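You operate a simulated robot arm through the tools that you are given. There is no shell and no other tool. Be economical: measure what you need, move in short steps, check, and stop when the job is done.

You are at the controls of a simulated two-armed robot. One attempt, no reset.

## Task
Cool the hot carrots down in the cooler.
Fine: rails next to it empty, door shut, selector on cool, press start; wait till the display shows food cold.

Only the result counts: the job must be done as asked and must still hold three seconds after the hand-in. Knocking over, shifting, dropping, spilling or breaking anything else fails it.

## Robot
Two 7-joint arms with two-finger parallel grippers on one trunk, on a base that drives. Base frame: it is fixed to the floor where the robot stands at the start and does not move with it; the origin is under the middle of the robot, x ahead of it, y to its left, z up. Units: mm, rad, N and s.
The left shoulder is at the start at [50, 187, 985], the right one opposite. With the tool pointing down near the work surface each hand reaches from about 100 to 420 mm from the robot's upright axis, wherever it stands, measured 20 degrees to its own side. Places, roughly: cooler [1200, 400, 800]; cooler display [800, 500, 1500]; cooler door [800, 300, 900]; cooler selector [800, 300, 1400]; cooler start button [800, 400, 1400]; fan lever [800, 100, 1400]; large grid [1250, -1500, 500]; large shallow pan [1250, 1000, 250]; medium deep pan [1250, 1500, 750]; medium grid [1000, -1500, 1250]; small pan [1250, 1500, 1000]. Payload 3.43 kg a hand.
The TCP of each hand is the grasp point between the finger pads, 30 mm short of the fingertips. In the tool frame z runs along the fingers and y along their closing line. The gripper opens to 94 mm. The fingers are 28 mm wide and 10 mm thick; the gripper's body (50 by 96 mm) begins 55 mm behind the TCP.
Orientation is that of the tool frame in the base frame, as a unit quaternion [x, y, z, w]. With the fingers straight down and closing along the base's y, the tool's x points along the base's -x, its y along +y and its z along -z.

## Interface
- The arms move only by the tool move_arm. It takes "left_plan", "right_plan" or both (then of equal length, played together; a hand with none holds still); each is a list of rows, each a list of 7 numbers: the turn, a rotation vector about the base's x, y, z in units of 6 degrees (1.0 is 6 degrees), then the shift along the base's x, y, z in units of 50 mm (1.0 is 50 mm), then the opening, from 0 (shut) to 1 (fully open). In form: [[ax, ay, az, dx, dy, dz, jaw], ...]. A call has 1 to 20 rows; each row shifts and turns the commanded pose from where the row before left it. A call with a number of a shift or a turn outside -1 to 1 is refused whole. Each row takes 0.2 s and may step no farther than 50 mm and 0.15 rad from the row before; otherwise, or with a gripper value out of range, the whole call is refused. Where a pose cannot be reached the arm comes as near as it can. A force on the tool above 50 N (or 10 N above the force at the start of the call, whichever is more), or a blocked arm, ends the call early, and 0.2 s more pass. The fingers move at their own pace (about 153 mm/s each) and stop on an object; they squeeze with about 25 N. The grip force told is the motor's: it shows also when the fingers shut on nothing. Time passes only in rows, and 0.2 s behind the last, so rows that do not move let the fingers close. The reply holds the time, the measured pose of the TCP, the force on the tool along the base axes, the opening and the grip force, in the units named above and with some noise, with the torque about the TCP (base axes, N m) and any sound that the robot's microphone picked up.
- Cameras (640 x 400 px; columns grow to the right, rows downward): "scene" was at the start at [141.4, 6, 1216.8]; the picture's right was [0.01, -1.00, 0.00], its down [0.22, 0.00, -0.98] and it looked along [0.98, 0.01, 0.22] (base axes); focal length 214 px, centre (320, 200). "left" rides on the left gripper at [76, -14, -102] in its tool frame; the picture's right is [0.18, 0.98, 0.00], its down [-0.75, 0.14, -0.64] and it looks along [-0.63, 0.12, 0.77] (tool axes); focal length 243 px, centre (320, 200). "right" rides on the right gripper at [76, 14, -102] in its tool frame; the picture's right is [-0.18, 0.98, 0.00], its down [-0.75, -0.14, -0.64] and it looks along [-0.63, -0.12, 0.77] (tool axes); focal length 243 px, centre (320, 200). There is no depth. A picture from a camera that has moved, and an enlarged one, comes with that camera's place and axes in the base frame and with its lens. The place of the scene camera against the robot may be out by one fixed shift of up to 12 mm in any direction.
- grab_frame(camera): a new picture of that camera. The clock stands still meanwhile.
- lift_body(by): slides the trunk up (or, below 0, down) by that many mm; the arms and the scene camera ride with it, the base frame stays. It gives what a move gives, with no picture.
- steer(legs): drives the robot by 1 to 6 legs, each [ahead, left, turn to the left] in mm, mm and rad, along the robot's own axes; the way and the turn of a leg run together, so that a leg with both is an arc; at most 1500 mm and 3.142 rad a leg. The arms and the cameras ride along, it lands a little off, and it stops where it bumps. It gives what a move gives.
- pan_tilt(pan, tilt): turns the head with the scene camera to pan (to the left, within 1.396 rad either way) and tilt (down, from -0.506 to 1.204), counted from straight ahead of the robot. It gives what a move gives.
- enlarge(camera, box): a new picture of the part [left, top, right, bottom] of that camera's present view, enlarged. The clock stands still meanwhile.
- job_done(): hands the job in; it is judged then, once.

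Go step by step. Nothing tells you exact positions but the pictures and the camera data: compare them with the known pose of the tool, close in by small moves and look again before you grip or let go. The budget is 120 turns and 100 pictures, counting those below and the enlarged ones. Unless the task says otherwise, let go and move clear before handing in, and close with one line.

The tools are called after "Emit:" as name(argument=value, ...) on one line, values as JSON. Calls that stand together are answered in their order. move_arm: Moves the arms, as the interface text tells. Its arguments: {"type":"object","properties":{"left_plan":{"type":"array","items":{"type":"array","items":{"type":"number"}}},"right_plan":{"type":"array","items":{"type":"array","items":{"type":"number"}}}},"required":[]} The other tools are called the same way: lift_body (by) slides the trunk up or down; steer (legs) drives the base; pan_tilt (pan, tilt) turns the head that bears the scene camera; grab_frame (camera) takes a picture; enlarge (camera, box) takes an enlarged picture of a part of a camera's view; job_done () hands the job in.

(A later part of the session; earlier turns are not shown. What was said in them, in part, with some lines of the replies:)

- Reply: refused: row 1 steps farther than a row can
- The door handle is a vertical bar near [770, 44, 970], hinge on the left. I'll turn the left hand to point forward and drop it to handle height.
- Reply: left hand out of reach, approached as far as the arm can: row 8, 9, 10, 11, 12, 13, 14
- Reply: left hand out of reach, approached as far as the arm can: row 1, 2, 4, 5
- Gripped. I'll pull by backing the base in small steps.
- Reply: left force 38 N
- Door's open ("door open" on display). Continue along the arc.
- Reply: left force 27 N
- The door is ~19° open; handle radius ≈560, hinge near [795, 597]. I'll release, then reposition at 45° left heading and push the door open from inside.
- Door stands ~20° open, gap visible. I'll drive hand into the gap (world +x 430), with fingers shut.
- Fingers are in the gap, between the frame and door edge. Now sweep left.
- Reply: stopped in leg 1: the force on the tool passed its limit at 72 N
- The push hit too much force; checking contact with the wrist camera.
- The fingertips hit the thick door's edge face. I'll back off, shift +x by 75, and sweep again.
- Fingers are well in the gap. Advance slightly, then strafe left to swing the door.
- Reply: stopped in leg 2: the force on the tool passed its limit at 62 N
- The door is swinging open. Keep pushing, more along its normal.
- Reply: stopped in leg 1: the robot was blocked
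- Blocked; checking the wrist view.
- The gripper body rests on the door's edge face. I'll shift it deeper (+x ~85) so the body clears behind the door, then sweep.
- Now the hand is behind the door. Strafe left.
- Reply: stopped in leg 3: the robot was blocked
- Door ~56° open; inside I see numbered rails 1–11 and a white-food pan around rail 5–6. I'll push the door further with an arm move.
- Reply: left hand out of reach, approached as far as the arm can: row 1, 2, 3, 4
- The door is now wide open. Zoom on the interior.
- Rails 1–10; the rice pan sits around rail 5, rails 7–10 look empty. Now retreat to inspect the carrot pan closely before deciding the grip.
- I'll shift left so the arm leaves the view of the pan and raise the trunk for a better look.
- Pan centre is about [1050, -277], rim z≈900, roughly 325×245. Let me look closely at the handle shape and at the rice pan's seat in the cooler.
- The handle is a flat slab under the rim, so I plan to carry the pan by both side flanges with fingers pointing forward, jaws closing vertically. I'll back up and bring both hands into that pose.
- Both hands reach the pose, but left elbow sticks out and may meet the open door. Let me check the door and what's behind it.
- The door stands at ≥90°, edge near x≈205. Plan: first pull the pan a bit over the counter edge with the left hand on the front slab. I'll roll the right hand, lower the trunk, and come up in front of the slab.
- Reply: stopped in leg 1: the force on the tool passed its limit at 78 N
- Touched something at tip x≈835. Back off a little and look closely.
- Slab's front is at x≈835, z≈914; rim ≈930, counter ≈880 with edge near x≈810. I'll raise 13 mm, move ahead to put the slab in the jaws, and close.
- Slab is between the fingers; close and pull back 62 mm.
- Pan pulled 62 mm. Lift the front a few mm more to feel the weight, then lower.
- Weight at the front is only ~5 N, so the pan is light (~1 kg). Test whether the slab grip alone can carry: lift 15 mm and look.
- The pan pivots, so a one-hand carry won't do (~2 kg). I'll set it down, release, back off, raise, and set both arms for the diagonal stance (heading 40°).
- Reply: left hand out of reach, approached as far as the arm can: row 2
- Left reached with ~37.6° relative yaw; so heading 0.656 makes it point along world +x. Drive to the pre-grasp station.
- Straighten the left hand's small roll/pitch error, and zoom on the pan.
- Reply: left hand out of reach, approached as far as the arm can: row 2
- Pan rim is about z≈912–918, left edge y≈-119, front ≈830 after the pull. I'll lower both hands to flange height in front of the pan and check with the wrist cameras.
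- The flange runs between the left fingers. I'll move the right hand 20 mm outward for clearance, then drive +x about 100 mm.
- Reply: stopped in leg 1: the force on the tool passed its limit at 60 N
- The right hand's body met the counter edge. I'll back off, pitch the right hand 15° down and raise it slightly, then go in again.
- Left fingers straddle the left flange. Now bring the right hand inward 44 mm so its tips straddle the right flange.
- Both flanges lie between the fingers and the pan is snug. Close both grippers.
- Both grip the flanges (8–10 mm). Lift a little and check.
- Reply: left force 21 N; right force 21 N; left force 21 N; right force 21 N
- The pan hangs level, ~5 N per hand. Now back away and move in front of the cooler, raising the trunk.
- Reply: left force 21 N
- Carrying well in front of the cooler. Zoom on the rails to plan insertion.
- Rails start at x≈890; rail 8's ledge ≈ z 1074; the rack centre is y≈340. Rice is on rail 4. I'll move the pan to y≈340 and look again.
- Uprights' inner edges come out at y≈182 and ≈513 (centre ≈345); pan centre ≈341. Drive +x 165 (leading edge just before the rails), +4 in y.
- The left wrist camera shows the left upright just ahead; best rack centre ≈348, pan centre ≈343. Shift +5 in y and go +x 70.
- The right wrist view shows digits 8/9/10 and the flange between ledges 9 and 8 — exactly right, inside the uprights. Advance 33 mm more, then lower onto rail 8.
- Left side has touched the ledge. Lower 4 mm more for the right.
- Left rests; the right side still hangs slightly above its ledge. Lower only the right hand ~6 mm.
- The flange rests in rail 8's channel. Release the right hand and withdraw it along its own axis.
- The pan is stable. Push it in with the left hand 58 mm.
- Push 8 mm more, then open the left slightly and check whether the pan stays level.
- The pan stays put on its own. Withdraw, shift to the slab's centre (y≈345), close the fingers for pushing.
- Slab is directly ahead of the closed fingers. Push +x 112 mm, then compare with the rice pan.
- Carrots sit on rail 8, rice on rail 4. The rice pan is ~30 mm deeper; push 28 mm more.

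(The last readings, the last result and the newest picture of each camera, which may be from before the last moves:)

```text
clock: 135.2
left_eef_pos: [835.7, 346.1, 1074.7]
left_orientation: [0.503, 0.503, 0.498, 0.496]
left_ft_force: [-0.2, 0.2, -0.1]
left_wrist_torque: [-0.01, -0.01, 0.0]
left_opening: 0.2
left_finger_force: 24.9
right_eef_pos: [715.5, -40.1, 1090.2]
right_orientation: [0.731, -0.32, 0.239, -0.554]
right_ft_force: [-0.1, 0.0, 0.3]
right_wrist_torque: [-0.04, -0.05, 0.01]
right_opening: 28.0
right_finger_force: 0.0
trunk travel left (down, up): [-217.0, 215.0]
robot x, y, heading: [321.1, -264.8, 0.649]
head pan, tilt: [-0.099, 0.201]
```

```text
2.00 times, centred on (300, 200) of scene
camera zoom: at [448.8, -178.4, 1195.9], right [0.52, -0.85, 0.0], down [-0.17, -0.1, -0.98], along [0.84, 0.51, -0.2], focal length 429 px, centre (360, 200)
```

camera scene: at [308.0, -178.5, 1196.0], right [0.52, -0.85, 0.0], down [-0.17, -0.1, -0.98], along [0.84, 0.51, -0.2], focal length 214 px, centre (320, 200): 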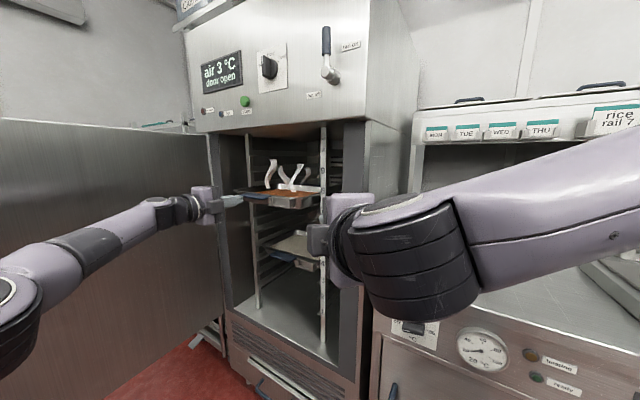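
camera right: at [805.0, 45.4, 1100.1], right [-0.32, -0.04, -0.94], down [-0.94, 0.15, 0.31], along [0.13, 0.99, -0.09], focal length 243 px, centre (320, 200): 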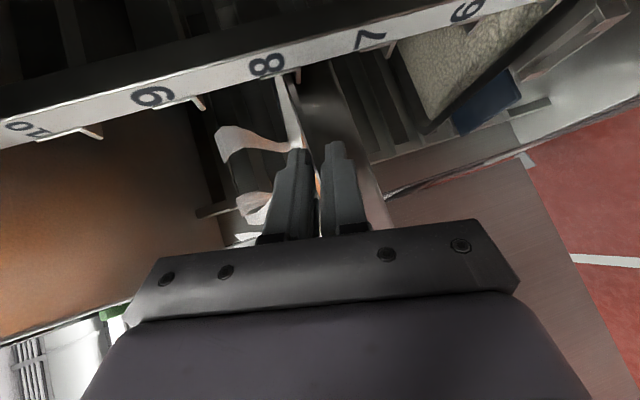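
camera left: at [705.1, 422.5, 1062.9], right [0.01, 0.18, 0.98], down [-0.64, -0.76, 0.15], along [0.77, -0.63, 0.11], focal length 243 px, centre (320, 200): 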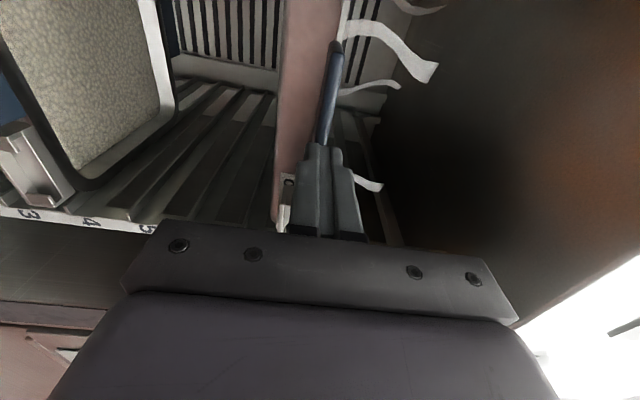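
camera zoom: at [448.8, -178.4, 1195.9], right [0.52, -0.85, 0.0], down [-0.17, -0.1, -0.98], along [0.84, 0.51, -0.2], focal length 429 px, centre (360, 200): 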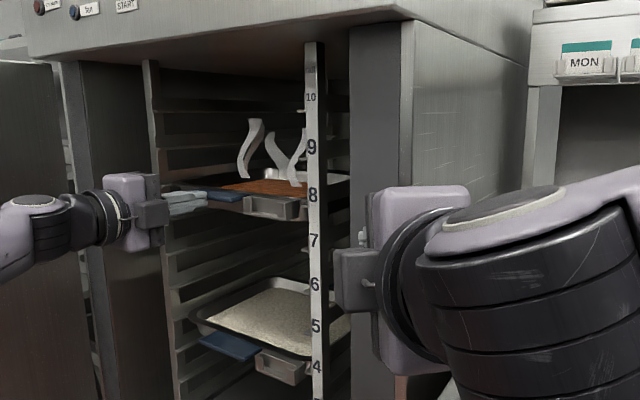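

Nearly flush. Push 10 mm more, then withdraw and look at the door for closing.

Emit:
steer(legs=[[8, -6, 0], [-200, 150, 0]])

Emit:
pan_tilt(pan=0.15, tilt=0.3)

Emit:
grab_frame(camera="scene")

```text
clock: 137.5
left_eef_pos: [592.6, 349.0, 1076.9]
left_orientation: [0.503, 0.503, 0.498, 0.497]
left_ft_force: [0.2, -0.5, 0.4]
left_wrist_torque: [0.02, 0.03, 0.0]
left_opening: 0.0
left_finger_force: 24.8
right_eef_pos: [473.7, -36.3, 1089.6]
right_orientation: [0.73, -0.319, 0.238, -0.555]
right_ft_force: [-0.2, -0.5, -0.6]
right_wrist_torque: [0.0, -0.03, 0.02]
right_opening: 28.0
right_finger_force: 0.1
trunk travel left (down, up): [-217.0, 215.0]
robot x, y, heading: [79.7, -263.4, 0.651]
head pan, tilt: [-0.099, 0.201]
```

```text
clock: 138.3
left_eef_pos: [592.5, 350.3, 1075.8]
left_orientation: [0.503, 0.502, 0.498, 0.496]
left_ft_force: [0.2, 0.0, -0.6]
left_wrist_torque: [0.0, 0.02, 0.0]
left_opening: 0.0
left_finger_force: 25.2
right_eef_pos: [474.4, -36.8, 1090.4]
right_orientation: [0.731, -0.319, 0.238, -0.555]
right_ft_force: [-0.6, 0.3, -0.2]
right_wrist_torque: [0.01, 0.01, -0.02]
right_opening: 28.1
right_finger_force: 0.1
trunk travel left (down, up): [-217.0, 215.0]
robot x, y, heading: [76.8, -270.3, 0.654]
head pan, tilt: [0.15, 0.3]
```

```text
17 pictures are left
camera scene: at [192.1, -157.5, 1186.8], right [0.72, -0.7, 0.0], down [-0.21, -0.21, -0.96], along [0.67, 0.69, -0.3], focal length 214 px, centre (320, 200)
```

scene: 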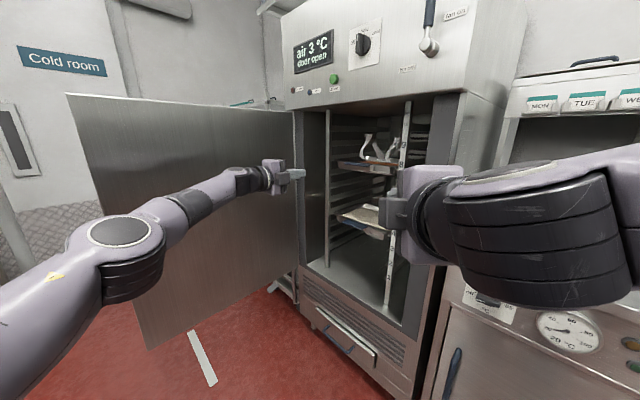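

The door lies at ~91°: inner face y≈700, edge x≈145. I'll close it by hooking its outer face near the edge above the handle: raise, turn left, and move the hand around the edge.

Emit:
lift_body(by=90)

Emit:
steer(legs=[[0, 0, 0.65], [96, 86, 0]])

Emit:
pan_tilt(pan=0.0, tilt=0.2)

Emit:
grab_frame(camera="scene")

```text
clock: 139.6
left_eef_pos: [592.7, 349.2, 1165.8]
left_orientation: [0.503, 0.502, 0.498, 0.497]
left_ft_force: [0.5, 0.6, 0.0]
left_wrist_torque: [0.02, -0.01, 0.0]
left_opening: 0.0
left_finger_force: 24.6
right_eef_pos: [474.4, -36.6, 1180.9]
right_orientation: [0.731, -0.318, 0.238, -0.555]
right_ft_force: [0.0, 0.7, -0.1]
right_wrist_torque: [0.04, 0.02, -0.02]
right_opening: 28.3
right_finger_force: 0.1
trunk travel left (down, up): [-307.0, 125.0]
robot x, y, heading: [79.9, -262.7, 0.651]
head pan, tilt: [0.15, 0.3]
```

```text
clock: 142.7
left_eef_pos: [63.4, 650.3, 1166.0]
left_orientation: [0.318, 0.636, 0.629, 0.314]
left_ft_force: [0.5, 0.3, -0.8]
left_wrist_torque: [0.0, 0.02, 0.01]
left_opening: 0.2
left_finger_force: 24.8
right_eef_pos: [200.6, 270.6, 1181.2]
right_orientation: [0.794, -0.071, 0.05, -0.601]
right_ft_force: [0.0, 0.1, -0.5]
right_wrist_torque: [0.02, 0.01, 0.01]
right_opening: 28.2
right_finger_force: 0.1
trunk travel left (down, up): [-307.0, 125.0]
robot x, y, heading: [25.6, -146.8, 1.295]
head pan, tilt: [0.15, 0.3]
```

```text
clock: 143.4
left_eef_pos: [63.7, 652.2, 1166.6]
left_orientation: [0.317, 0.637, 0.629, 0.313]
left_ft_force: [0.2, -0.3, 0.0]
left_wrist_torque: [-0.02, 0.01, -0.02]
left_opening: 0.0
left_finger_force: 25.0
right_eef_pos: [199.7, 268.9, 1179.7]
right_orientation: [0.795, -0.071, 0.05, -0.601]
right_ft_force: [0.4, 0.2, 0.3]
right_wrist_torque: [0.04, -0.04, 0.0]
right_opening: 28.0
right_finger_force: 0.0
trunk travel left (down, up): [-307.0, 125.0]
robot x, y, heading: [27.1, -151.1, 1.294]
head pan, tilt: [0.0, 0.201]
```

```text
16 pictures are left
camera scene: at [64.8, 1.9, 1286.0], right [0.96, -0.27, 0.0], down [-0.05, -0.19, -0.98], along [0.27, 0.94, -0.2], focal length 214 px, centre (320, 200)
```

scene: 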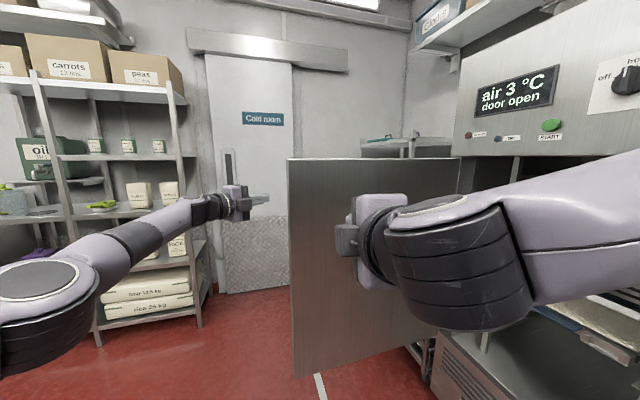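

Hand is left of the door edge (edge x≈150). Move +y 150, then +x 80, and look.

Emit:
steer(legs=[[145, 41, 0], [22, -77, 0]])

Emit:
grab_frame(camera="scene")

```text
clock: 145.8
left_eef_pos: [142.2, 800.9, 1166.4]
left_orientation: [0.318, 0.636, 0.63, 0.313]
left_ft_force: [1.0, 0.4, 0.8]
left_wrist_torque: [0.0, -0.04, 0.02]
left_opening: 0.2
left_finger_force: 24.6
right_eef_pos: [279.1, 421.3, 1180.8]
right_orientation: [0.794, -0.07, 0.05, -0.601]
right_ft_force: [0.1, 0.1, -0.1]
right_wrist_torque: [0.0, 0.01, 0.05]
right_opening: 28.2
right_finger_force: 0.1
trunk travel left (down, up): [-307.0, 125.0]
robot x, y, heading: [104.8, 0.3, 1.297]
head pan, tilt: [0.0, 0.201]
```

```text
15 pictures are left
camera scene: at [145.1, 152.7, 1286.0], right [0.96, -0.27, 0.0], down [-0.05, -0.19, -0.98], along [0.27, 0.94, -0.2], focal length 214 px, centre (320, 200)
```

scene: 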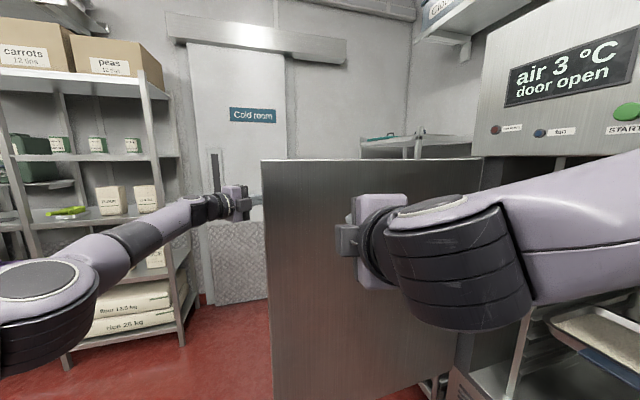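

Fingers just wrap past the edge. Go +x 25 then sweep -y to swing the door.

Emit:
steer(legs=[[7, -24, 0], [-96, -27, 0]])

Emit:
grab_frame(camera="scene")

```text
clock: 147.4
left_eef_pos: [167.9, 702.1, 1166.8]
left_orientation: [0.317, 0.635, 0.631, 0.312]
left_ft_force: [-0.7, -0.6, 0.4]
left_wrist_torque: [-0.05, 0.03, 0.01]
left_opening: 0.0
left_finger_force: 24.8
right_eef_pos: [304.6, 322.2, 1181.4]
right_orientation: [0.794, -0.07, 0.049, -0.602]
right_ft_force: [-0.6, 0.0, 1.1]
right_wrist_torque: [-0.01, -0.01, -0.02]
right_opening: 28.2
right_finger_force: 0.0
trunk travel left (down, up): [-307.0, 125.0]
robot x, y, heading: [127.7, -96.7, 1.299]
head pan, tilt: [0.0, 0.201]
```

```text
14 pictures are left
camera scene: at [171.0, 53.8, 1286.2], right [0.96, -0.27, 0.0], down [-0.05, -0.19, -0.98], along [0.26, 0.94, -0.2], focal length 214 px, centre (320, 200)
```

scene: 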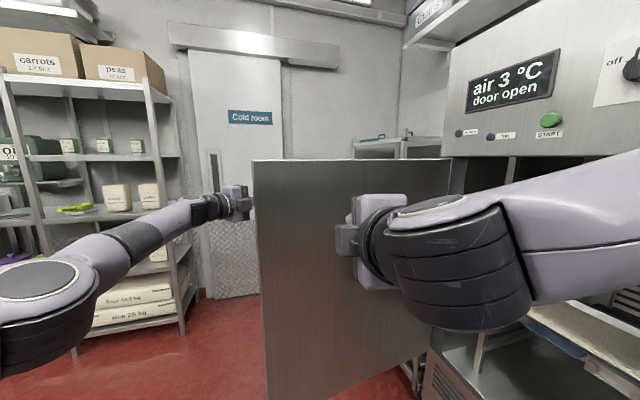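

The door follows. Continue along the closing arc.

Emit:
steer(legs=[[-91, -27, 0], [-154, -89, 0], [-124, -127, 0]])

Emit:
grab_frame(camera="scene")

```text
clock: 151.0
left_eef_pos: [297.2, 286.8, 1165.8]
left_orientation: [0.314, 0.638, 0.632, 0.309]
left_ft_force: [0.3, -0.3, 0.3]
left_wrist_torque: [0.01, 0.05, 0.01]
left_opening: 0.1
left_finger_force: 25.5
right_eef_pos: [439.6, -91.8, 1180.2]
right_orientation: [0.794, -0.066, 0.047, -0.602]
right_ft_force: [0.5, 0.4, -0.5]
right_wrist_torque: [0.0, 0.0, -0.01]
right_opening: 28.1
right_finger_force: 0.1
trunk travel left (down, up): [-307.0, 125.0]
robot x, y, heading: [265.9, -514.8, 1.302]
head pan, tilt: [0.0, 0.201]
```

```text
13 pictures are left
camera scene: at [305.8, -361.0, 1286.1], right [0.96, -0.26, 0.0], down [-0.05, -0.19, -0.98], along [0.26, 0.95, -0.2], focal length 214 px, centre (320, 200)
```

scene: 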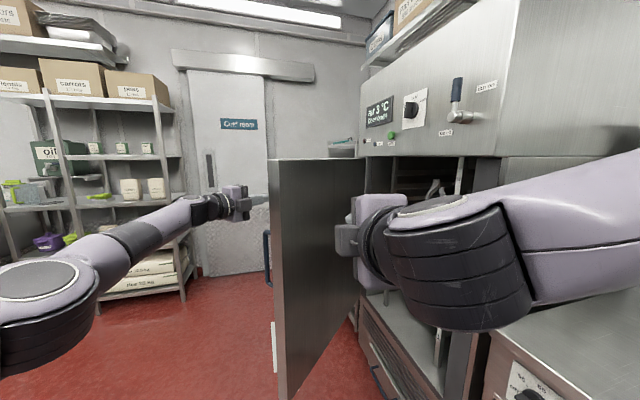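

Door at ~50°, still following; right hand is outside the door's radius. Continue.

Emit:
steer(legs=[[-89, -155, 0], [-45, -172, 0]])

Emit:
grab_frame(camera="scene")

```text
clock: 154.6
left_eef_pos: [559.1, 85.0, 1165.4]
left_orientation: [0.315, 0.637, 0.631, 0.311]
left_ft_force: [0.4, 0.2, -0.1]
left_wrist_torque: [0.0, -0.01, -0.01]
left_opening: 0.1
left_finger_force: 24.8
right_eef_pos: [700.1, -293.5, 1180.3]
right_orientation: [0.795, -0.067, 0.047, -0.601]
right_ft_force: [-0.1, 0.1, -0.2]
right_wrist_torque: [-0.01, -0.03, 0.01]
right_opening: 28.3
right_finger_force: 0.0
trunk travel left (down, up): [-307.0, 125.0]
robot x, y, heading: [521.5, -717.5, 1.311]
head pan, tilt: [0.0, 0.201]
stopped in leg 2: the robot was blocked; the commanded pose is now the measured one
```

```text
12 pictures are left
camera scene: at [565.7, -563.8, 1286.0], right [0.97, -0.26, 0.0], down [-0.05, -0.19, -0.98], along [0.26, 0.95, -0.2], focal length 214 px, centre (320, 200)
```

scene: 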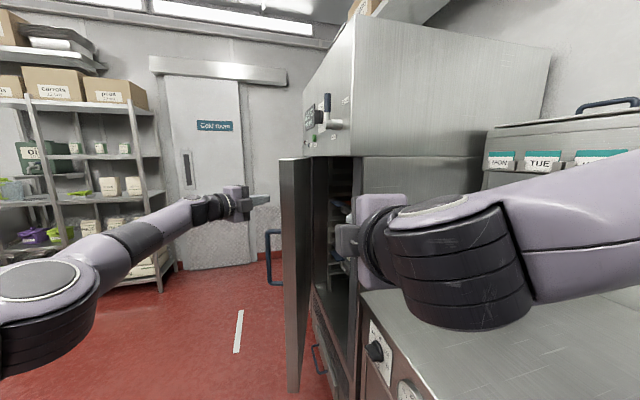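

The base touched the counter with the door ~20° open. I'll reposition to push the door shut straight with the left hand at heading 0.65.

Emit:
steer(legs=[[-15, 120, 0], [120, 395, 0], [0, 0, -0.66]])

Emit:
pan_tilt(pan=-0.1, tilt=0.1)

Emit:
grab_frame(camera="scene")

```text
clock: 161.6
left_eef_pos: [579.6, 126.4, 1166.5]
left_orientation: [0.506, 0.5, 0.496, 0.498]
left_ft_force: [-0.5, 0.3, -0.6]
left_wrist_torque: [0.01, -0.02, 0.0]
left_opening: 0.0
left_finger_force: 24.9
right_eef_pos: [458.0, -257.8, 1180.8]
right_orientation: [0.73, -0.322, 0.24, -0.553]
right_ft_force: [0.2, -0.5, -0.2]
right_wrist_torque: [0.05, 0.01, 0.01]
right_opening: 28.3
right_finger_force: 0.1
trunk travel left (down, up): [-307.0, 125.0]
robot x, y, heading: [63.5, -483.9, 0.644]
head pan, tilt: [0.0, 0.201]
```

```text
clock: 162.3
left_eef_pos: [578.9, 127.3, 1165.6]
left_orientation: [0.506, 0.5, 0.495, 0.499]
left_ft_force: [0.1, 0.4, 1.0]
left_wrist_torque: [0.01, -0.03, 0.03]
left_opening: 0.0
left_finger_force: 25.0
right_eef_pos: [457.4, -256.2, 1181.0]
right_orientation: [0.73, -0.322, 0.24, -0.553]
right_ft_force: [0.7, -0.9, -0.1]
right_wrist_torque: [0.03, 0.02, 0.0]
right_opening: 27.9
right_finger_force: 0.1
trunk travel left (down, up): [-307.0, 125.0]
robot x, y, heading: [61.2, -483.5, 0.639]
head pan, tilt: [-0.099, 0.099]
```

```text
11 pictures are left
camera scene: at [187.7, -394.7, 1295.4], right [0.52, -0.85, 0.0], down [-0.09, -0.05, -0.99], along [0.85, 0.52, -0.1], focal length 214 px, centre (320, 200)
```

scene: 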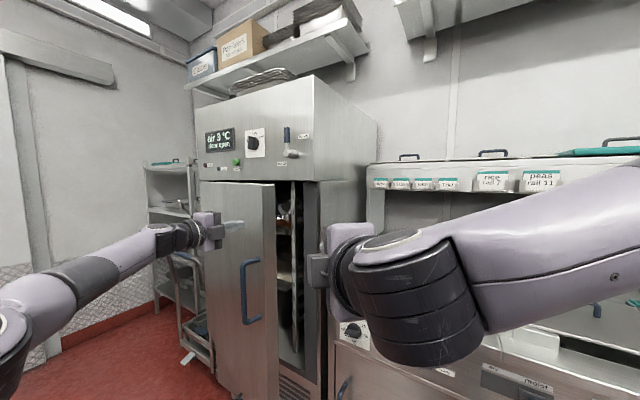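

Now push +x to shut the door.

Emit:
steer(legs=[[112, -83, 0], [40, -30, 0]])

Emit:
grab_frame(camera="scene")

```text
clock: 164.2
left_eef_pos: [770.1, 128.5, 1164.9]
left_orientation: [0.505, 0.501, 0.496, 0.498]
left_ft_force: [0.2, 0.2, 0.6]
left_wrist_torque: [0.01, -0.04, 0.0]
left_opening: 0.0
left_finger_force: 25.0
right_eef_pos: [648.1, -257.3, 1179.9]
right_orientation: [0.73, -0.322, 0.239, -0.553]
right_ft_force: [0.0, 0.2, -0.5]
right_wrist_torque: [-0.01, -0.01, 0.05]
right_opening: 28.2
right_finger_force: 0.0
trunk travel left (down, up): [-307.0, 125.0]
robot x, y, heading: [250.8, -484.2, 0.647]
head pan, tilt: [-0.099, 0.099]
```

```text
10 pictures are left
camera scene: at [378.6, -394.1, 1295.3], right [0.52, -0.85, 0.0], down [-0.09, -0.05, -0.99], along [0.85, 0.52, -0.1], focal length 214 px, centre (320, 200)
```

scene: 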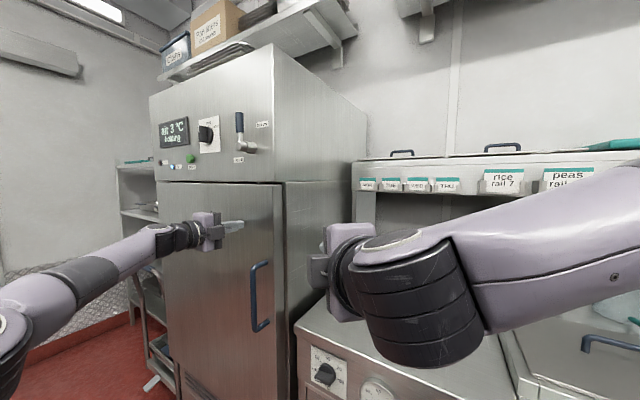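

The door is shut and the display no longer shows "door open". Next the selector at about [786, 279, 1433]: retreat, raise, roll the left hand so jaws close sideways.

Emit:
steer(legs=[[-112, 84, 0], [91, 120, 0]])

Emit:
lift_body(by=124)

Emit:
move_arm(left_plan=[[-1, 0, 0, 0, 0, 0.19, 0.8], [-1, 0, 0, 0, 0, 0.19, 0.8], [-1, 0, 0, 0, 0, 0.19, 0.8], [-1, 0, 0, 0, 0, 0.19, 0.8], [-1, 0, 0, 0, 0, 0.19, 0.8], [-1, 0, 0, 0, 0, 0.19, 0.8], [-1, 0, 0, 0, 0, 0.19, 0.8], [-1, 0, 0, 0, 0, 0.19, 0.8], [-1, 0, 0, 0, 0, 0.19, 0.8], [-1, 0, 0, 0, 0, 0.19, 0.8], [-1, 0, 0, 0, 0, 0.19, 0.8], [-1, 0, 0, 0, 0, 0.19, 0.8], [-1, 0, 0, 0, 0, 0.19, 0.8], [-1, 0, 0, 0, 0, 0.19, 0.8], [-1, 0, 0, 0, 0, 0.19, 0.8]])

Emit:
pan_tilt(pan=0.0, tilt=-0.1)

Emit:
grab_frame(camera="scene")

```text
clock: 166.9
left_eef_pos: [631.2, 280.2, 1166.4]
left_orientation: [0.505, 0.502, 0.496, 0.498]
left_ft_force: [0.1, -0.6, -1.0]
left_wrist_torque: [0.02, -0.02, -0.05]
left_opening: 0.1
left_finger_force: 25.2
right_eef_pos: [508.8, -105.5, 1180.4]
right_orientation: [0.73, -0.321, 0.24, -0.554]
right_ft_force: [-0.1, 0.5, -0.1]
right_wrist_torque: [0.0, 0.0, 0.03]
right_opening: 28.2
right_finger_force: 0.0
trunk travel left (down, up): [-307.0, 125.0]
robot x, y, heading: [115.5, -333.0, 0.65]
head pan, tilt: [-0.099, 0.099]
```

```text
clock: 168.5
left_eef_pos: [631.2, 279.8, 1288.6]
left_orientation: [0.505, 0.501, 0.497, 0.497]
left_ft_force: [-0.1, 0.6, -0.4]
left_wrist_torque: [-0.02, 0.01, 0.03]
left_opening: 0.2
left_finger_force: 25.1
right_eef_pos: [509.7, -105.4, 1304.3]
right_orientation: [0.73, -0.321, 0.24, -0.553]
right_ft_force: [-0.1, 0.1, -0.3]
right_wrist_torque: [0.0, 0.01, 0.0]
right_opening: 28.3
right_finger_force: 0.0
trunk travel left (down, up): [-431.0, 1.0]
robot x, y, heading: [113.9, -330.3, 0.648]
head pan, tilt: [-0.099, 0.099]
```

```text
clock: 171.7
left_eef_pos: [613.0, 239.6, 1437.8]
left_orientation: [0.004, 0.705, -0.004, 0.709]
left_ft_force: [-0.7, -0.7, -0.2]
left_wrist_torque: [0.01, -0.02, -0.03]
left_opening: 75.0
left_finger_force: 0.1
left hand out of reach, approached as far as the arm can: row 3, 5, 7, 9, 11, 13, 14, 15
right_eef_pos: [508.0, -105.5, 1304.2]
right_orientation: [0.73, -0.32, 0.24, -0.554]
right_ft_force: [1.1, -0.2, 0.5]
right_wrist_torque: [-0.01, -0.01, 0.0]
right_opening: 27.8
right_finger_force: 0.0
trunk travel left (down, up): [-431.0, 1.0]
robot x, y, heading: [113.2, -327.0, 0.642]
head pan, tilt: [-0.099, 0.099]
```

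```text
clock: 172.4
left_eef_pos: [613.6, 238.3, 1438.5]
left_orientation: [0.005, 0.705, -0.003, 0.709]
left_ft_force: [-0.3, -0.9, 0.0]
left_wrist_torque: [-0.01, 0.03, 0.0]
left_opening: 75.0
left_finger_force: 0.0
right_eef_pos: [509.8, -105.2, 1304.5]
right_orientation: [0.73, -0.321, 0.24, -0.553]
right_ft_force: [0.0, 0.1, 1.1]
right_wrist_torque: [-0.02, -0.02, -0.03]
right_opening: 28.2
right_finger_force: 0.0
trunk travel left (down, up): [-431.0, 1.0]
robot x, y, heading: [114.7, -334.4, 0.647]
head pan, tilt: [0.0, -0.099]
```

```text
9 pictures are left
camera scene: at [230.8, -239.4, 1437.2], right [0.6, -0.8, 0.0], down [0.08, 0.06, -1.0], along [0.79, 0.6, 0.1], focal length 214 px, centre (320, 200)
```

scene: 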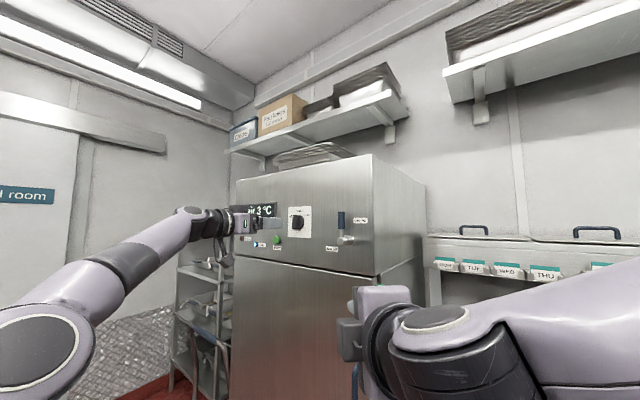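

Knob confirmed at about [786, 277, 1434]. Zoom on the panel for pointer and labels.

Emit:
enlarge(camera="scene", box=[235, 190, 355, 265])

```text
5.33 times, centred on (295, 228) of scene
camera zoom: at [230.8, -239.4, 1437.2], right [0.6, -0.8, 0.0], down [0.08, 0.06, -1.0], along [0.79, 0.6, 0.1], focal length 1144 px, centre (453, 53)
```

zoom: 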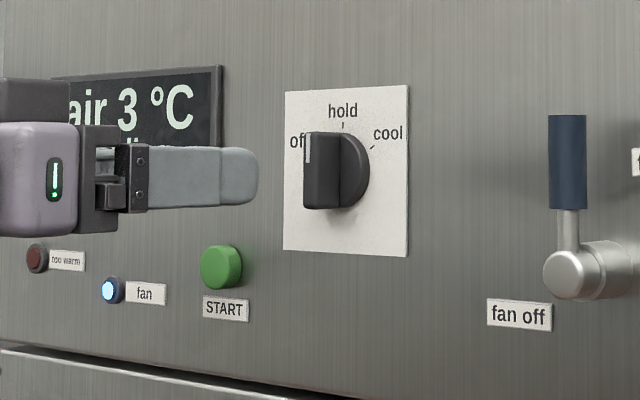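

The ridge points to hold; cool is ~60° clockwise. First resync the arm's commanded pose (it was out of reach) with a small test.

Emit:
move_arm(left_plan=[[0, 0, 0, -0.36, -0.83, 0.1, 0.8], [0, 0, 0, 0, 0, 0, 0.8]])

```text
clock: 173.0
left_eef_pos: [620.5, 216.1, 1457.7]
left_orientation: [0.005, 0.705, -0.003, 0.709]
left_ft_force: [0.1, 0.7, 0.5]
left_wrist_torque: [-0.01, -0.02, 0.01]
left_opening: 75.3
left_finger_force: 0.0
left hand out of reach, approached as far as the arm can: row 1
right_eef_pos: [507.7, -105.1, 1303.6]
right_orientation: [0.73, -0.321, 0.239, -0.554]
right_ft_force: [0.3, -0.3, 0.7]
right_wrist_torque: [0.04, -0.01, -0.02]
right_opening: 28.4
right_finger_force: 0.0
trunk travel left (down, up): [-431.0, 1.0]
robot x, y, heading: [114.6, -330.8, 0.645]
head pan, tilt: [0.0, -0.099]
```

The arm is near a joint limit with this yaw. I'll back off, face the robot straight ahead and straighten the hand relative to it.

Emit:
steer(legs=[[-120, 90, 0], [0, 0, -0.645]])

Emit:
move_arm(left_plan=[[0, 0, 0.88, -0.2, 0.05, -0.07, 0.8], [0, 0, 0.88, -0.2, 0.05, -0.07, 0.8], [0, 0, 0.88, -0.2, 0.05, -0.07, 0.8], [0, 0, 0.88, -0.2, 0.05, -0.07, 0.8], [0, 0, 0.88, -0.2, 0.05, -0.07, 0.8], [0, 0, 0.88, -0.2, 0.05, -0.07, 0.8], [0, 0, 0.88, -0.2, 0.05, -0.07, 0.8], [0, 0, 0, 0, 0, 0, 0.8]])

```text
clock: 176.2
left_eef_pos: [698.1, -206.2, 1457.6]
left_orientation: [0.23, 0.666, -0.229, 0.671]
left_ft_force: [1.0, 0.0, 0.4]
left_wrist_torque: [-0.01, 0.02, -0.02]
left_opening: 75.2
left_finger_force: 0.0
right_eef_pos: [413.5, -393.3, 1304.7]
right_orientation: [0.589, -0.538, 0.404, -0.448]
right_ft_force: [-0.4, -0.2, -0.1]
right_wrist_torque: [-0.01, 0.0, 0.01]
right_opening: 28.1
right_finger_force: 0.0
trunk travel left (down, up): [-431.0, 1.0]
robot x, y, heading: [-38.6, -337.4, 0.0]
head pan, tilt: [0.0, -0.099]
```

```text
clock: 178.0
left_eef_pos: [679.1, -180.9, 1445.0]
left_orientation: [0.047, 0.685, -0.048, 0.726]
left_ft_force: [-0.7, -0.3, -0.1]
left_wrist_torque: [-0.01, 0.03, -0.02]
left_opening: 75.3
left_finger_force: 0.1
left hand out of reach, approached as far as the arm can: row 1, 2, 3, 5
right_eef_pos: [414.3, -393.0, 1304.8]
right_orientation: [0.589, -0.537, 0.404, -0.449]
right_ft_force: [-0.1, -0.3, 0.1]
right_wrist_torque: [0.01, 0.0, 0.01]
right_opening: 28.2
right_finger_force: 0.0
trunk travel left (down, up): [-431.0, 1.0]
robot x, y, heading: [-36.8, -327.5, -0.007]
head pan, tilt: [0.0, -0.099]
```

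Now correct the remaining yaw/pitch and height.

Emit:
move_arm(left_plan=[[0, 0.28, 0.64, 0, 0, -0.1, 0.8], [0, 0.28, 0.64, 0, 0, -0.1, 0.8], [0, 0, 0, 0, 0, 0, 0.8]])

```text
clock: 178.8
left_eef_pos: [679.1, -180.7, 1434.8]
left_orientation: [0.0, 0.708, -0.001, 0.706]
left_ft_force: [0.4, -0.2, -0.2]
left_wrist_torque: [0.0, 0.02, 0.01]
left_opening: 75.1
left_finger_force: 0.0
right_eef_pos: [414.3, -392.4, 1304.5]
right_orientation: [0.589, -0.537, 0.404, -0.449]
right_ft_force: [1.7, 0.3, -0.2]
right_wrist_torque: [0.0, -0.01, -0.01]
right_opening: 28.2
right_finger_force: 0.0
trunk travel left (down, up): [-431.0, 1.0]
robot x, y, heading: [-35.8, -332.6, -0.007]
head pan, tilt: [0.0, -0.099]
```

Test that a +60° roll is reachable here before gripping.

Emit:
move_arm(left_plan=[[1, 0, 0, 0, 0, 0, 0.8], [1, 0, 0, 0, 0, 0, 0.8], [1, 0, 0, 0, 0, 0, 0.8], [1, 0, 0, 0, 0, 0, 0.8], [1, 0, 0, 0, 0, 0, 0.8], [1, 0, 0, 0, 0, 0, 0.8], [1, 0, 0, 0, 0, 0, 0.8], [1, 0, 0, 0, 0, 0, 0.8], [1, 0, 0, 0, 0, 0, 0.8], [1, 0, 0, 0, 0, 0, 0.8], [-1, 0, 0, 0, 0, 0, 0.8], [-1, 0, 0, 0, 0, 0, 0.8], [-1, 0, 0, 0, 0, 0, 0.8], [-1, 0, 0, 0, 0, 0, 0.8], [-1, 0, 0, 0, 0, 0, 0.8], [-1, 0, 0, 0, 0, 0, 0.8], [-1, 0, 0, 0, 0, 0, 0.8], [-1, 0, 0, 0, 0, 0, 0.8], [-1, 0, 0, 0, 0, 0, 0.8], [-1, 0, 0, 0, 0, 0, 0.8]])

Emit:
steer(legs=[[-30, 0, 0], [0, 461, 0], [52, 0, 0]])

Emit:
grab_frame(camera="left")

```text
clock: 183.0
left_eef_pos: [678.2, -181.4, 1435.8]
left_orientation: [0.001, 0.708, -0.003, 0.707]
left_ft_force: [-0.3, 0.0, -0.1]
left_wrist_torque: [-0.02, 0.01, -0.01]
left_opening: 75.4
left_finger_force: 0.1
right_eef_pos: [413.6, -393.4, 1304.2]
right_orientation: [0.59, -0.537, 0.404, -0.448]
right_ft_force: [0.2, -0.6, 0.9]
right_wrist_torque: [-0.01, 0.01, 0.02]
right_opening: 28.3
right_finger_force: 0.0
trunk travel left (down, up): [-431.0, 1.0]
robot x, y, heading: [-34.2, -331.6, -0.01]
head pan, tilt: [0.0, -0.099]
```

```text
clock: 188.6
left_eef_pos: [704.0, 288.5, 1433.0]
left_orientation: [0.0, 0.709, -0.001, 0.706]
left_ft_force: [0.0, 0.4, -0.5]
left_wrist_torque: [-0.02, -0.05, 0.02]
left_opening: 75.3
left_finger_force: 0.1
right_eef_pos: [440.3, 76.4, 1304.2]
right_orientation: [0.59, -0.537, 0.404, -0.448]
right_ft_force: [0.9, -0.3, -0.9]
right_wrist_torque: [-0.02, 0.0, -0.02]
right_opening: 28.4
right_finger_force: 0.0
trunk travel left (down, up): [-431.0, 1.0]
robot x, y, heading: [-12.8, 134.5, -0.003]
head pan, tilt: [0.0, -0.099]
```

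```text
7 pictures are left
camera left: at [601.9, 272.6, 1358.1], right [0.0, 0.98, -0.19], down [-0.64, 0.14, 0.76], along [0.77, 0.12, 0.63], focal length 243 px, centre (320, 200)
```

left: 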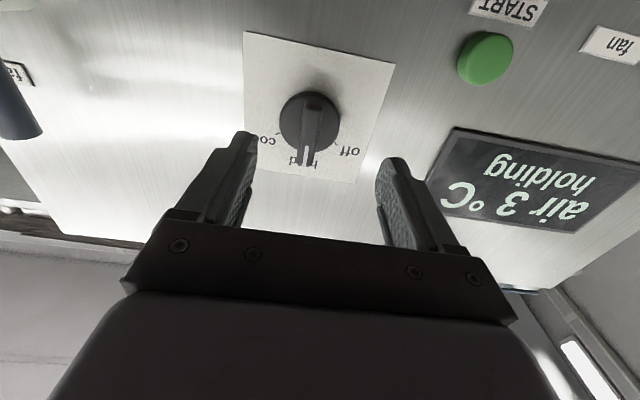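

Knob at y≈280, z≈1434, pointing at hold. Move right 8, ahead 56, then close on the ridge.

Emit:
steer(legs=[[0, -8, 0], [56, 0, 0]])

Emit:
move_arm(left_plan=[[0, 0, 0, 0, 0, 0, 0.1], [0, 0, 0, 0, 0, 0, 0], [0, 0, 0, 0, 0, 0, 0], [0, 0, 0, 0, 0, 0, 0]])

```text
clock: 189.9
left_eef_pos: [760.3, 278.3, 1434.5]
left_orientation: [0.001, 0.709, -0.002, 0.706]
left_ft_force: [0.6, 0.3, 0.1]
left_wrist_torque: [0.0, -0.03, -0.07]
left_opening: 75.1
left_finger_force: 0.1
right_eef_pos: [495.7, 65.9, 1303.8]
right_orientation: [0.59, -0.537, 0.404, -0.448]
right_ft_force: [0.7, -0.6, 0.3]
right_wrist_torque: [-0.04, -0.03, 0.0]
right_opening: 28.2
right_finger_force: 0.1
trunk travel left (down, up): [-431.0, 1.0]
robot x, y, heading: [43.3, 123.7, -0.004]
head pan, tilt: [0.0, -0.099]
```

```text
clock: 190.9
left_eef_pos: [758.4, 280.0, 1436.2]
left_orientation: [0.0, 0.707, -0.001, 0.707]
left_ft_force: [-2.4, 3.7, 0.8]
left_wrist_torque: [-0.03, 0.52, 0.21]
left_opening: 13.8
left_finger_force: 44.8
right_eef_pos: [493.9, 68.0, 1304.2]
right_orientation: [0.59, -0.537, 0.404, -0.449]
right_ft_force: [0.7, -0.6, 0.6]
right_wrist_torque: [-0.02, -0.02, 0.01]
right_opening: 28.2
right_finger_force: 0.0
trunk travel left (down, up): [-431.0, 1.0]
robot x, y, heading: [42.9, 126.4, -0.008]
head pan, tilt: [0.0, -0.099]
```

Gripped the ridge (14 mm). Turn clockwise by 60°.

Emit:
move_arm(left_plan=[[1, 0, 0, 0, 0, 0, 0], [1, 0, 0, 0, 0, 0, 0], [1, 0, 0, 0, 0, 0, 0], [1, 0, 0, 0, 0, 0, 0], [1, 0, 0, 0, 0, 0, 0], [1, 0, 0, 0, 0, 0, 0], [1, 0, 0, 0, 0, 0, 0], [1, 0, 0, 0, 0, 0, 0], [1, 0, 0, 0, 0, 0, 0], [1, 0, 0, 0, 0, 0, 0], [0, 0, 0, 0, 0, 0, 0]])

```text
clock: 193.3
left_eef_pos: [759.2, 283.7, 1438.0]
left_orientation: [0.35, 0.614, 0.354, 0.613]
left_ft_force: [8.6, 15.8, 19.0]
left_wrist_torque: [-0.07, -0.55, -0.98]
left_opening: 13.7
left_finger_force: 45.0
right_eef_pos: [493.6, 68.3, 1304.7]
right_orientation: [0.59, -0.536, 0.405, -0.448]
right_ft_force: [-0.8, 0.1, 0.4]
right_wrist_torque: [0.0, 0.0, -0.04]
right_opening: 28.2
right_finger_force: 0.0
trunk travel left (down, up): [-431.0, 1.0]
robot x, y, heading: [39.9, 128.0, -0.005]
head pan, tilt: [0.0, -0.099]
```

Rotated 60°. Release, back off, and look at dial and display.

Emit:
move_arm(left_plan=[[0, 0, 0, 0, 0, 0, 0.6], [0, 0, 0, 0, 0, 0, 0.6]])

Emit:
steer(legs=[[-70, 0, 0]])

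Emit:
grab_frame(camera="left")

```text
clock: 193.9
left_eef_pos: [759.0, 277.5, 1434.2]
left_orientation: [0.355, 0.614, 0.352, 0.611]
left_ft_force: [0.7, 0.1, 0.7]
left_wrist_torque: [0.01, -0.02, 0.0]
left_opening: 56.4
left_finger_force: 0.0
right_eef_pos: [494.0, 66.5, 1303.8]
right_orientation: [0.589, -0.537, 0.404, -0.448]
right_ft_force: [0.5, -0.2, -0.5]
right_wrist_torque: [-0.01, -0.04, -0.01]
right_opening: 27.9
right_finger_force: 0.1
trunk travel left (down, up): [-431.0, 1.0]
robot x, y, heading: [43.6, 127.1, -0.005]
head pan, tilt: [0.0, -0.099]
```

```text
clock: 195.0
left_eef_pos: [688.4, 279.7, 1436.1]
left_orientation: [0.354, 0.613, 0.354, 0.612]
left_ft_force: [0.0, 0.0, 0.3]
left_wrist_torque: [-0.01, 0.03, 0.01]
left_opening: 56.5
left_finger_force: 0.0
right_eef_pos: [422.7, 67.5, 1306.4]
right_orientation: [0.589, -0.536, 0.404, -0.449]
right_ft_force: [-0.9, -0.7, 0.0]
right_wrist_torque: [0.0, 0.02, -0.01]
right_opening: 28.1
right_finger_force: 0.1
trunk travel left (down, up): [-431.0, 1.0]
robot x, y, heading: [-27.6, 125.5, -0.008]
head pan, tilt: [0.0, -0.099]
```

```text
6 pictures are left
camera left: at [586.2, 336.8, 1384.8], right [0.0, 0.65, 0.76], down [-0.64, -0.58, 0.5], along [0.77, -0.49, 0.42], focal length 243 px, centre (320, 200)
```

left: 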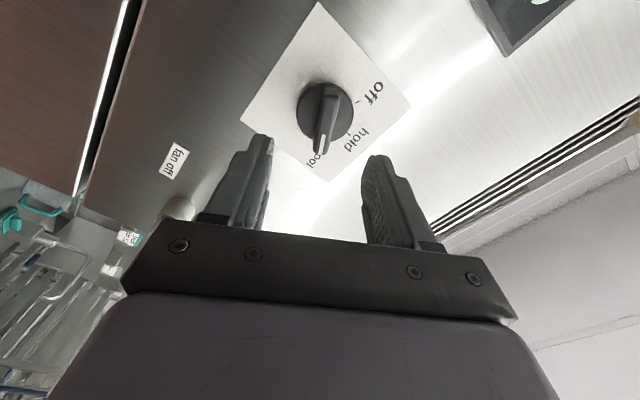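

Selector is on cool. Now the START button at about [780, 383, 1368]: close fingers, shift left 103, lower 68, approach.

Emit:
move_arm(left_plan=[[0, 0, 0, 0, 0, 0, 0], [0, 0, 0, 0, 0, 0, 0]])

Emit:
lift_body(by=-68)

Emit:
steer(legs=[[0, 104, 0], [28, 0, 0]])

Emit:
grab_frame(camera="left")

```text
clock: 195.6
left_eef_pos: [690.1, 278.7, 1434.7]
left_orientation: [0.354, 0.614, 0.353, 0.611]
left_ft_force: [-0.6, -0.1, 0.1]
left_wrist_torque: [-0.02, 0.0, 0.05]
left_opening: 0.0
left_finger_force: 24.6
right_eef_pos: [424.5, 67.0, 1304.6]
right_orientation: [0.59, -0.536, 0.404, -0.449]
right_ft_force: [-0.2, -0.4, 0.1]
right_wrist_torque: [-0.01, -0.01, 0.03]
right_opening: 28.0
right_finger_force: 0.1
trunk travel left (down, up): [-431.0, 1.0]
robot x, y, heading: [-27.8, 125.7, -0.008]
head pan, tilt: [0.0, -0.099]
```

```text
clock: 196.6
left_eef_pos: [688.6, 277.8, 1366.3]
left_orientation: [0.354, 0.614, 0.352, 0.612]
left_ft_force: [-0.1, 0.7, -0.1]
left_wrist_torque: [0.01, 0.01, -0.01]
left_opening: 0.2
left_finger_force: 24.6
right_eef_pos: [425.8, 66.9, 1236.1]
right_orientation: [0.59, -0.536, 0.404, -0.449]
right_ft_force: [-0.1, 0.0, 0.2]
right_wrist_torque: [0.02, -0.04, 0.01]
right_opening: 28.1
right_finger_force: 0.0
trunk travel left (down, up): [-363.0, 69.0]
robot x, y, heading: [-29.6, 125.3, -0.003]
head pan, tilt: [0.0, -0.099]
```

```text
clock: 198.6
left_eef_pos: [716.7, 383.7, 1366.1]
left_orientation: [0.354, 0.614, 0.352, 0.611]
left_ft_force: [0.4, -0.8, -0.9]
left_wrist_torque: [-0.02, -0.04, 0.0]
left_opening: 0.0
left_finger_force: 24.8
right_eef_pos: [453.7, 171.5, 1236.2]
right_orientation: [0.59, -0.537, 0.404, -0.448]
right_ft_force: [0.5, -0.7, 0.1]
right_wrist_torque: [-0.04, 0.02, 0.0]
right_opening: 28.1
right_finger_force: 0.0
trunk travel left (down, up): [-363.0, 69.0]
robot x, y, heading: [-2.2, 232.8, -0.004]
head pan, tilt: [0.0, -0.099]
```

```text
5 pictures are left
camera left: at [616.5, 441.3, 1315.5], right [0.0, 0.65, 0.76], down [-0.64, -0.58, 0.5], along [0.77, -0.49, 0.42], focal length 243 px, centre (320, 200)
```

left: 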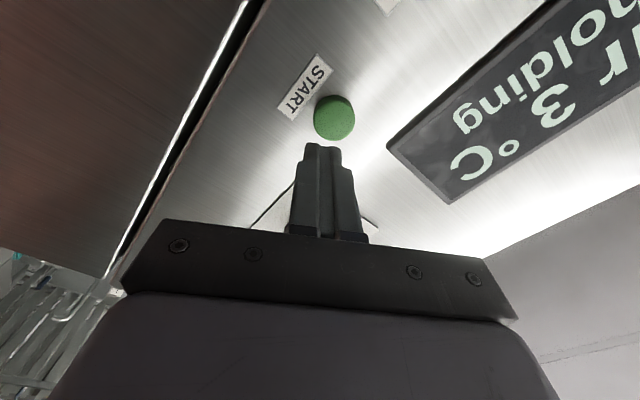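

Aim is ~11 mm short in y; shift left 11 and press in small arm steps.

Emit:
steer(legs=[[0, 11, 0]])

Emit:
move_arm(left_plan=[[0, 0, 0, 0.2, 0, 0, 0], [0, 0, 0, 0.2, 0, 0, 0], [0, 0, 0, 0.15, 0, 0, 0], [0, 0, 0, 0.15, 0, 0, 0], [0, 0, 0, 0.1, 0, 0, 0], [0, 0, 0, 0.1, 0, 0, 0]])

```text
clock: 199.4
left_eef_pos: [719.0, 394.9, 1366.6]
left_orientation: [0.353, 0.614, 0.353, 0.612]
left_ft_force: [0.1, 0.8, -0.8]
left_wrist_torque: [0.02, 0.0, -0.03]
left_opening: 0.0
left_finger_force: 25.0
right_eef_pos: [451.7, 181.9, 1236.8]
right_orientation: [0.59, -0.537, 0.404, -0.449]
right_ft_force: [0.6, -0.5, 0.0]
right_wrist_torque: [0.01, 0.0, -0.04]
right_opening: 28.1
right_finger_force: 0.1
trunk travel left (down, up): [-363.0, 69.0]
robot x, y, heading: [3.1, 241.1, -0.003]
head pan, tilt: [0.0, -0.099]
```

```text
clock: 200.8
left_eef_pos: [763.1, 393.9, 1367.6]
left_orientation: [0.354, 0.613, 0.353, 0.612]
left_ft_force: [-0.8, -0.7, -0.9]
left_wrist_torque: [0.03, 0.01, -0.02]
left_opening: 0.1
left_finger_force: 25.1
right_eef_pos: [453.7, 181.5, 1236.9]
right_orientation: [0.59, -0.537, 0.404, -0.448]
right_ft_force: [-0.9, -0.4, 0.6]
right_wrist_torque: [-0.02, 0.0, 0.01]
right_opening: 28.3
right_finger_force: 0.0
trunk travel left (down, up): [-363.0, 69.0]
robot x, y, heading: [0.3, 239.3, -0.004]
head pan, tilt: [0.0, -0.099]
```

No contact yet (tip x≈793). Continue in small steps.

Emit:
move_arm(left_plan=[[0, 0, 0, 0.1, 0, 0, 0], [0, 0, 0, 0.1, 0, 0, 0]])

```text
clock: 201.4
left_eef_pos: [761.1, 394.2, 1365.9]
left_orientation: [0.352, 0.614, 0.353, 0.612]
left_ft_force: [-0.7, -0.4, 0.3]
left_wrist_torque: [-0.03, -0.04, 0.01]
left_opening: 0.0
left_finger_force: 25.5
left hand out of reach, approached as far as the arm can: row 1, 2
right_eef_pos: [453.7, 181.8, 1236.1]
right_orientation: [0.59, -0.537, 0.403, -0.448]
right_ft_force: [-0.2, 0.2, 0.0]
right_wrist_torque: [0.03, 0.01, -0.05]
right_opening: 28.2
right_finger_force: 0.1
trunk travel left (down, up): [-363.0, 69.0]
robot x, y, heading: [-0.8, 239.0, -0.005]
head pan, tilt: [0.0, -0.099]
```

Arm is at its reach; use the base for the last bit.

Emit:
steer(legs=[[8, 0, 0]])

Emit:
steer(legs=[[7, 0, 0]])

Emit:
grab_frame(camera="left")

```text
clock: 202.2
left_eef_pos: [767.8, 395.3, 1365.8]
left_orientation: [0.353, 0.613, 0.353, 0.612]
left_ft_force: [-17.4, 0.2, -6.2]
left_wrist_torque: [0.0, 0.13, 0.0]
left_opening: 0.0
left_finger_force: 25.3
right_eef_pos: [458.5, 183.1, 1237.5]
right_orientation: [0.589, -0.536, 0.404, -0.45]
right_ft_force: [-0.1, -0.7, -0.1]
right_wrist_torque: [0.03, -0.02, 0.01]
right_opening: 28.3
right_finger_force: 0.1
trunk travel left (down, up): [-363.0, 69.0]
robot x, y, heading: [12.1, 238.8, -0.003]
head pan, tilt: [0.0, -0.099]
heard: click
```

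```text
clock: 203.1
left_eef_pos: [768.4, 394.5, 1367.9]
left_orientation: [0.353, 0.616, 0.352, 0.61]
left_ft_force: [-33.7, 2.6, -6.4]
left_wrist_torque: [0.01, 0.09, 0.08]
left_opening: 0.3
left_finger_force: 24.7
right_eef_pos: [462.3, 184.3, 1238.9]
right_orientation: [0.59, -0.534, 0.403, -0.451]
right_ft_force: [-0.1, -0.9, 0.2]
right_wrist_torque: [0.01, 0.0, 0.02]
right_opening: 27.9
right_finger_force: 0.0
trunk travel left (down, up): [-363.0, 69.0]
robot x, y, heading: [13.9, 238.2, -0.005]
head pan, tilt: [0.0, -0.099]
stopped in leg 1: the force on the tool passed its limit at 51 N (the readings are from after the stop); the commanded pose is now the measured one
```

```text
4 pictures are left
camera left: at [666.9, 452.0, 1317.1], right [0.0, 0.65, 0.76], down [-0.64, -0.58, 0.5], along [0.77, -0.48, 0.41], focal length 243 px, centre (320, 200)
```

left: 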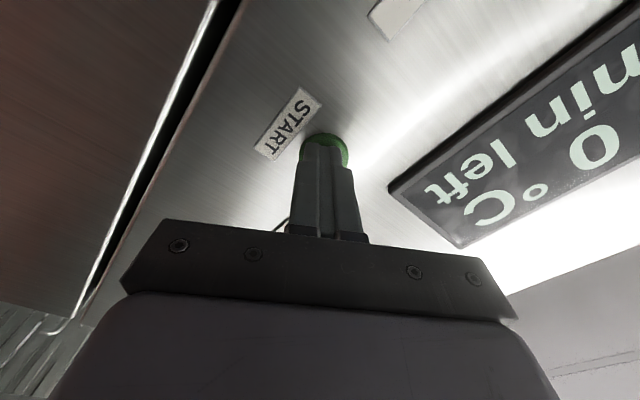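

Click heard, and the display shows "… min left" — the cycle runs. Back off and read the display.

Emit:
steer(legs=[[-120, 0, 0]])

Emit:
pan_tilt(pan=0.25, tilt=0.0)

Emit:
grab_frame(camera="scene")

```text
clock: 204.3
left_eef_pos: [657.1, 394.8, 1364.1]
left_orientation: [0.354, 0.616, 0.352, 0.609]
left_ft_force: [-1.4, 0.5, 0.5]
left_wrist_torque: [0.03, 0.03, 0.02]
left_opening: 0.0
left_finger_force: 25.2
right_eef_pos: [349.9, 184.0, 1236.9]
right_orientation: [0.591, -0.535, 0.403, -0.45]
right_ft_force: [-0.2, 0.0, 0.8]
right_wrist_torque: [0.01, -0.02, 0.01]
right_opening: 28.2
right_finger_force: 0.1
trunk travel left (down, up): [-363.0, 69.0]
robot x, y, heading: [-97.4, 243.4, 0.002]
head pan, tilt: [0.0, -0.099]
```

```text
clock: 205.1
left_eef_pos: [657.3, 394.9, 1363.2]
left_orientation: [0.353, 0.617, 0.353, 0.609]
left_ft_force: [0.3, -0.4, 0.4]
left_wrist_torque: [-0.01, 0.01, -0.01]
left_opening: 0.2
left_finger_force: 24.9
right_eef_pos: [350.4, 183.4, 1236.1]
right_orientation: [0.591, -0.536, 0.402, -0.449]
right_ft_force: [0.4, 0.2, -0.9]
right_wrist_torque: [-0.04, 0.01, -0.03]
right_opening: 28.2
right_finger_force: 0.1
trunk travel left (down, up): [-363.0, 69.0]
robot x, y, heading: [-101.6, 241.7, -0.006]
head pan, tilt: [0.25, 0.0]
```

```text
3 pictures are left
camera scene: at [45.2, 267.8, 1360.5], right [0.25, -0.97, 0.0], down [0.0, 0.0, -1.0], along [0.97, 0.25, 0.0], focal length 214 px, centre (320, 200)
```

scene: 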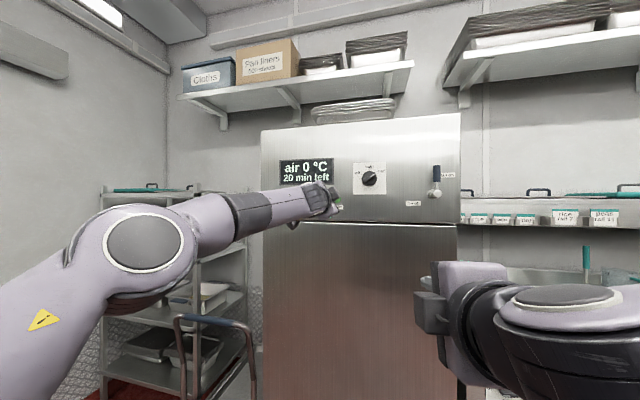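

The display reads "air 0 °C, 20 min left". Wait with still rows.

Emit:
move_arm(right_plan=[[0, 0, 0, 0, 0, 0, 0.3], [0, 0, 0, 0, 0, 0, 0.3], [0, 0, 0, 0, 0, 0, 0.3], [0, 0, 0, 0, 0, 0, 0.3], [0, 0, 0, 0, 0, 0, 0.3], [0, 0, 0, 0, 0, 0, 0.3], [0, 0, 0, 0, 0, 0, 0.3], [0, 0, 0, 0, 0, 0, 0.3], [0, 0, 0, 0, 0, 0, 0.3], [0, 0, 0, 0, 0, 0, 0.3], [0, 0, 0, 0, 0, 0, 0.3], [0, 0, 0, 0, 0, 0, 0.3], [0, 0, 0, 0, 0, 0, 0.3], [0, 0, 0, 0, 0, 0, 0.3], [0, 0, 0, 0, 0, 0, 0.3], [0, 0, 0, 0, 0, 0, 0.3], [0, 0, 0, 0, 0, 0, 0.3], [0, 0, 0, 0, 0, 0, 0.3], [0, 0, 0, 0, 0, 0, 0.3], [0, 0, 0, 0, 0, 0, 0.3]])

Emit:
move_arm(right_plan=[[0, 0, 0, 0, 0, 0, 0.3], [0, 0, 0, 0, 0, 0, 0.3], [0, 0, 0, 0, 0, 0, 0.3], [0, 0, 0, 0, 0, 0, 0.3], [0, 0, 0, 0, 0, 0, 0.3], [0, 0, 0, 0, 0, 0, 0.3], [0, 0, 0, 0, 0, 0, 0.3], [0, 0, 0, 0, 0, 0, 0.3], [0, 0, 0, 0, 0, 0, 0.3], [0, 0, 0, 0, 0, 0, 0.3], [0, 0, 0, 0, 0, 0, 0.3], [0, 0, 0, 0, 0, 0, 0.3], [0, 0, 0, 0, 0, 0, 0.3], [0, 0, 0, 0, 0, 0, 0.3], [0, 0, 0, 0, 0, 0, 0.3], [0, 0, 0, 0, 0, 0, 0.3], [0, 0, 0, 0, 0, 0, 0.3], [0, 0, 0, 0, 0, 0, 0.3], [0, 0, 0, 0, 0, 0, 0.3], [0, 0, 0, 0, 0, 0, 0.3]])

Emit:
enlarge(camera="scene", box=[260, 140, 460, 230])

```text
clock: 209.3
left_eef_pos: [658.2, 396.1, 1362.5]
left_orientation: [0.354, 0.616, 0.353, 0.609]
left_ft_force: [-0.5, -0.8, 1.1]
left_wrist_torque: [0.02, -0.01, -0.01]
left_opening: 0.3
left_finger_force: 25.3
right_eef_pos: [351.0, 182.9, 1236.0]
right_orientation: [0.591, -0.536, 0.401, -0.45]
right_ft_force: [-0.8, 0.0, -0.5]
right_wrist_torque: [0.02, 0.0, 0.01]
right_opening: 28.0
right_finger_force: 0.0
trunk travel left (down, up): [-363.0, 69.0]
robot x, y, heading: [-99.3, 235.5, -0.001]
head pan, tilt: [0.25, 0.0]
```

```text
clock: 213.5
left_eef_pos: [658.4, 395.1, 1362.4]
left_orientation: [0.353, 0.617, 0.352, 0.609]
left_ft_force: [-0.1, 0.0, 0.8]
left_wrist_torque: [0.02, 0.01, 0.03]
left_opening: 0.0
left_finger_force: 25.4
right_eef_pos: [350.6, 183.0, 1235.8]
right_orientation: [0.592, -0.535, 0.403, -0.449]
right_ft_force: [0.2, 0.8, -0.2]
right_wrist_torque: [-0.02, 0.04, -0.01]
right_opening: 27.9
right_finger_force: 0.1
trunk travel left (down, up): [-363.0, 69.0]
robot x, y, heading: [-101.6, 239.1, 0.001]
head pan, tilt: [0.25, 0.0]
```

```text
3.20 times, centred on (360, 185) of scene
camera zoom: at [45.2, 267.9, 1360.5], right [0.25, -0.97, 0.0], down [0.0, 0.0, -1.0], along [0.97, 0.25, 0.0], focal length 686 px, centre (192, 248)
```

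zoom: 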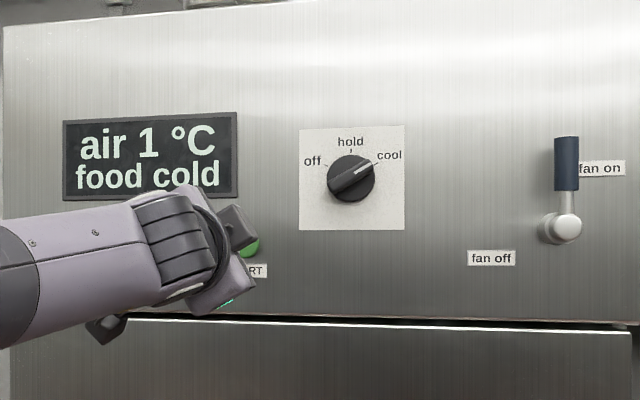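

The display reads "food cold", the selector is on cool, the door is shut and the hands are clear. I'm handing the job in.

Emit:
job_done()

```text
The job is handed in.
```

The carrots are on rail 8 with rails 7 and 9 empty, the door is shut, the selector is on cool, and the display shows "food cold".
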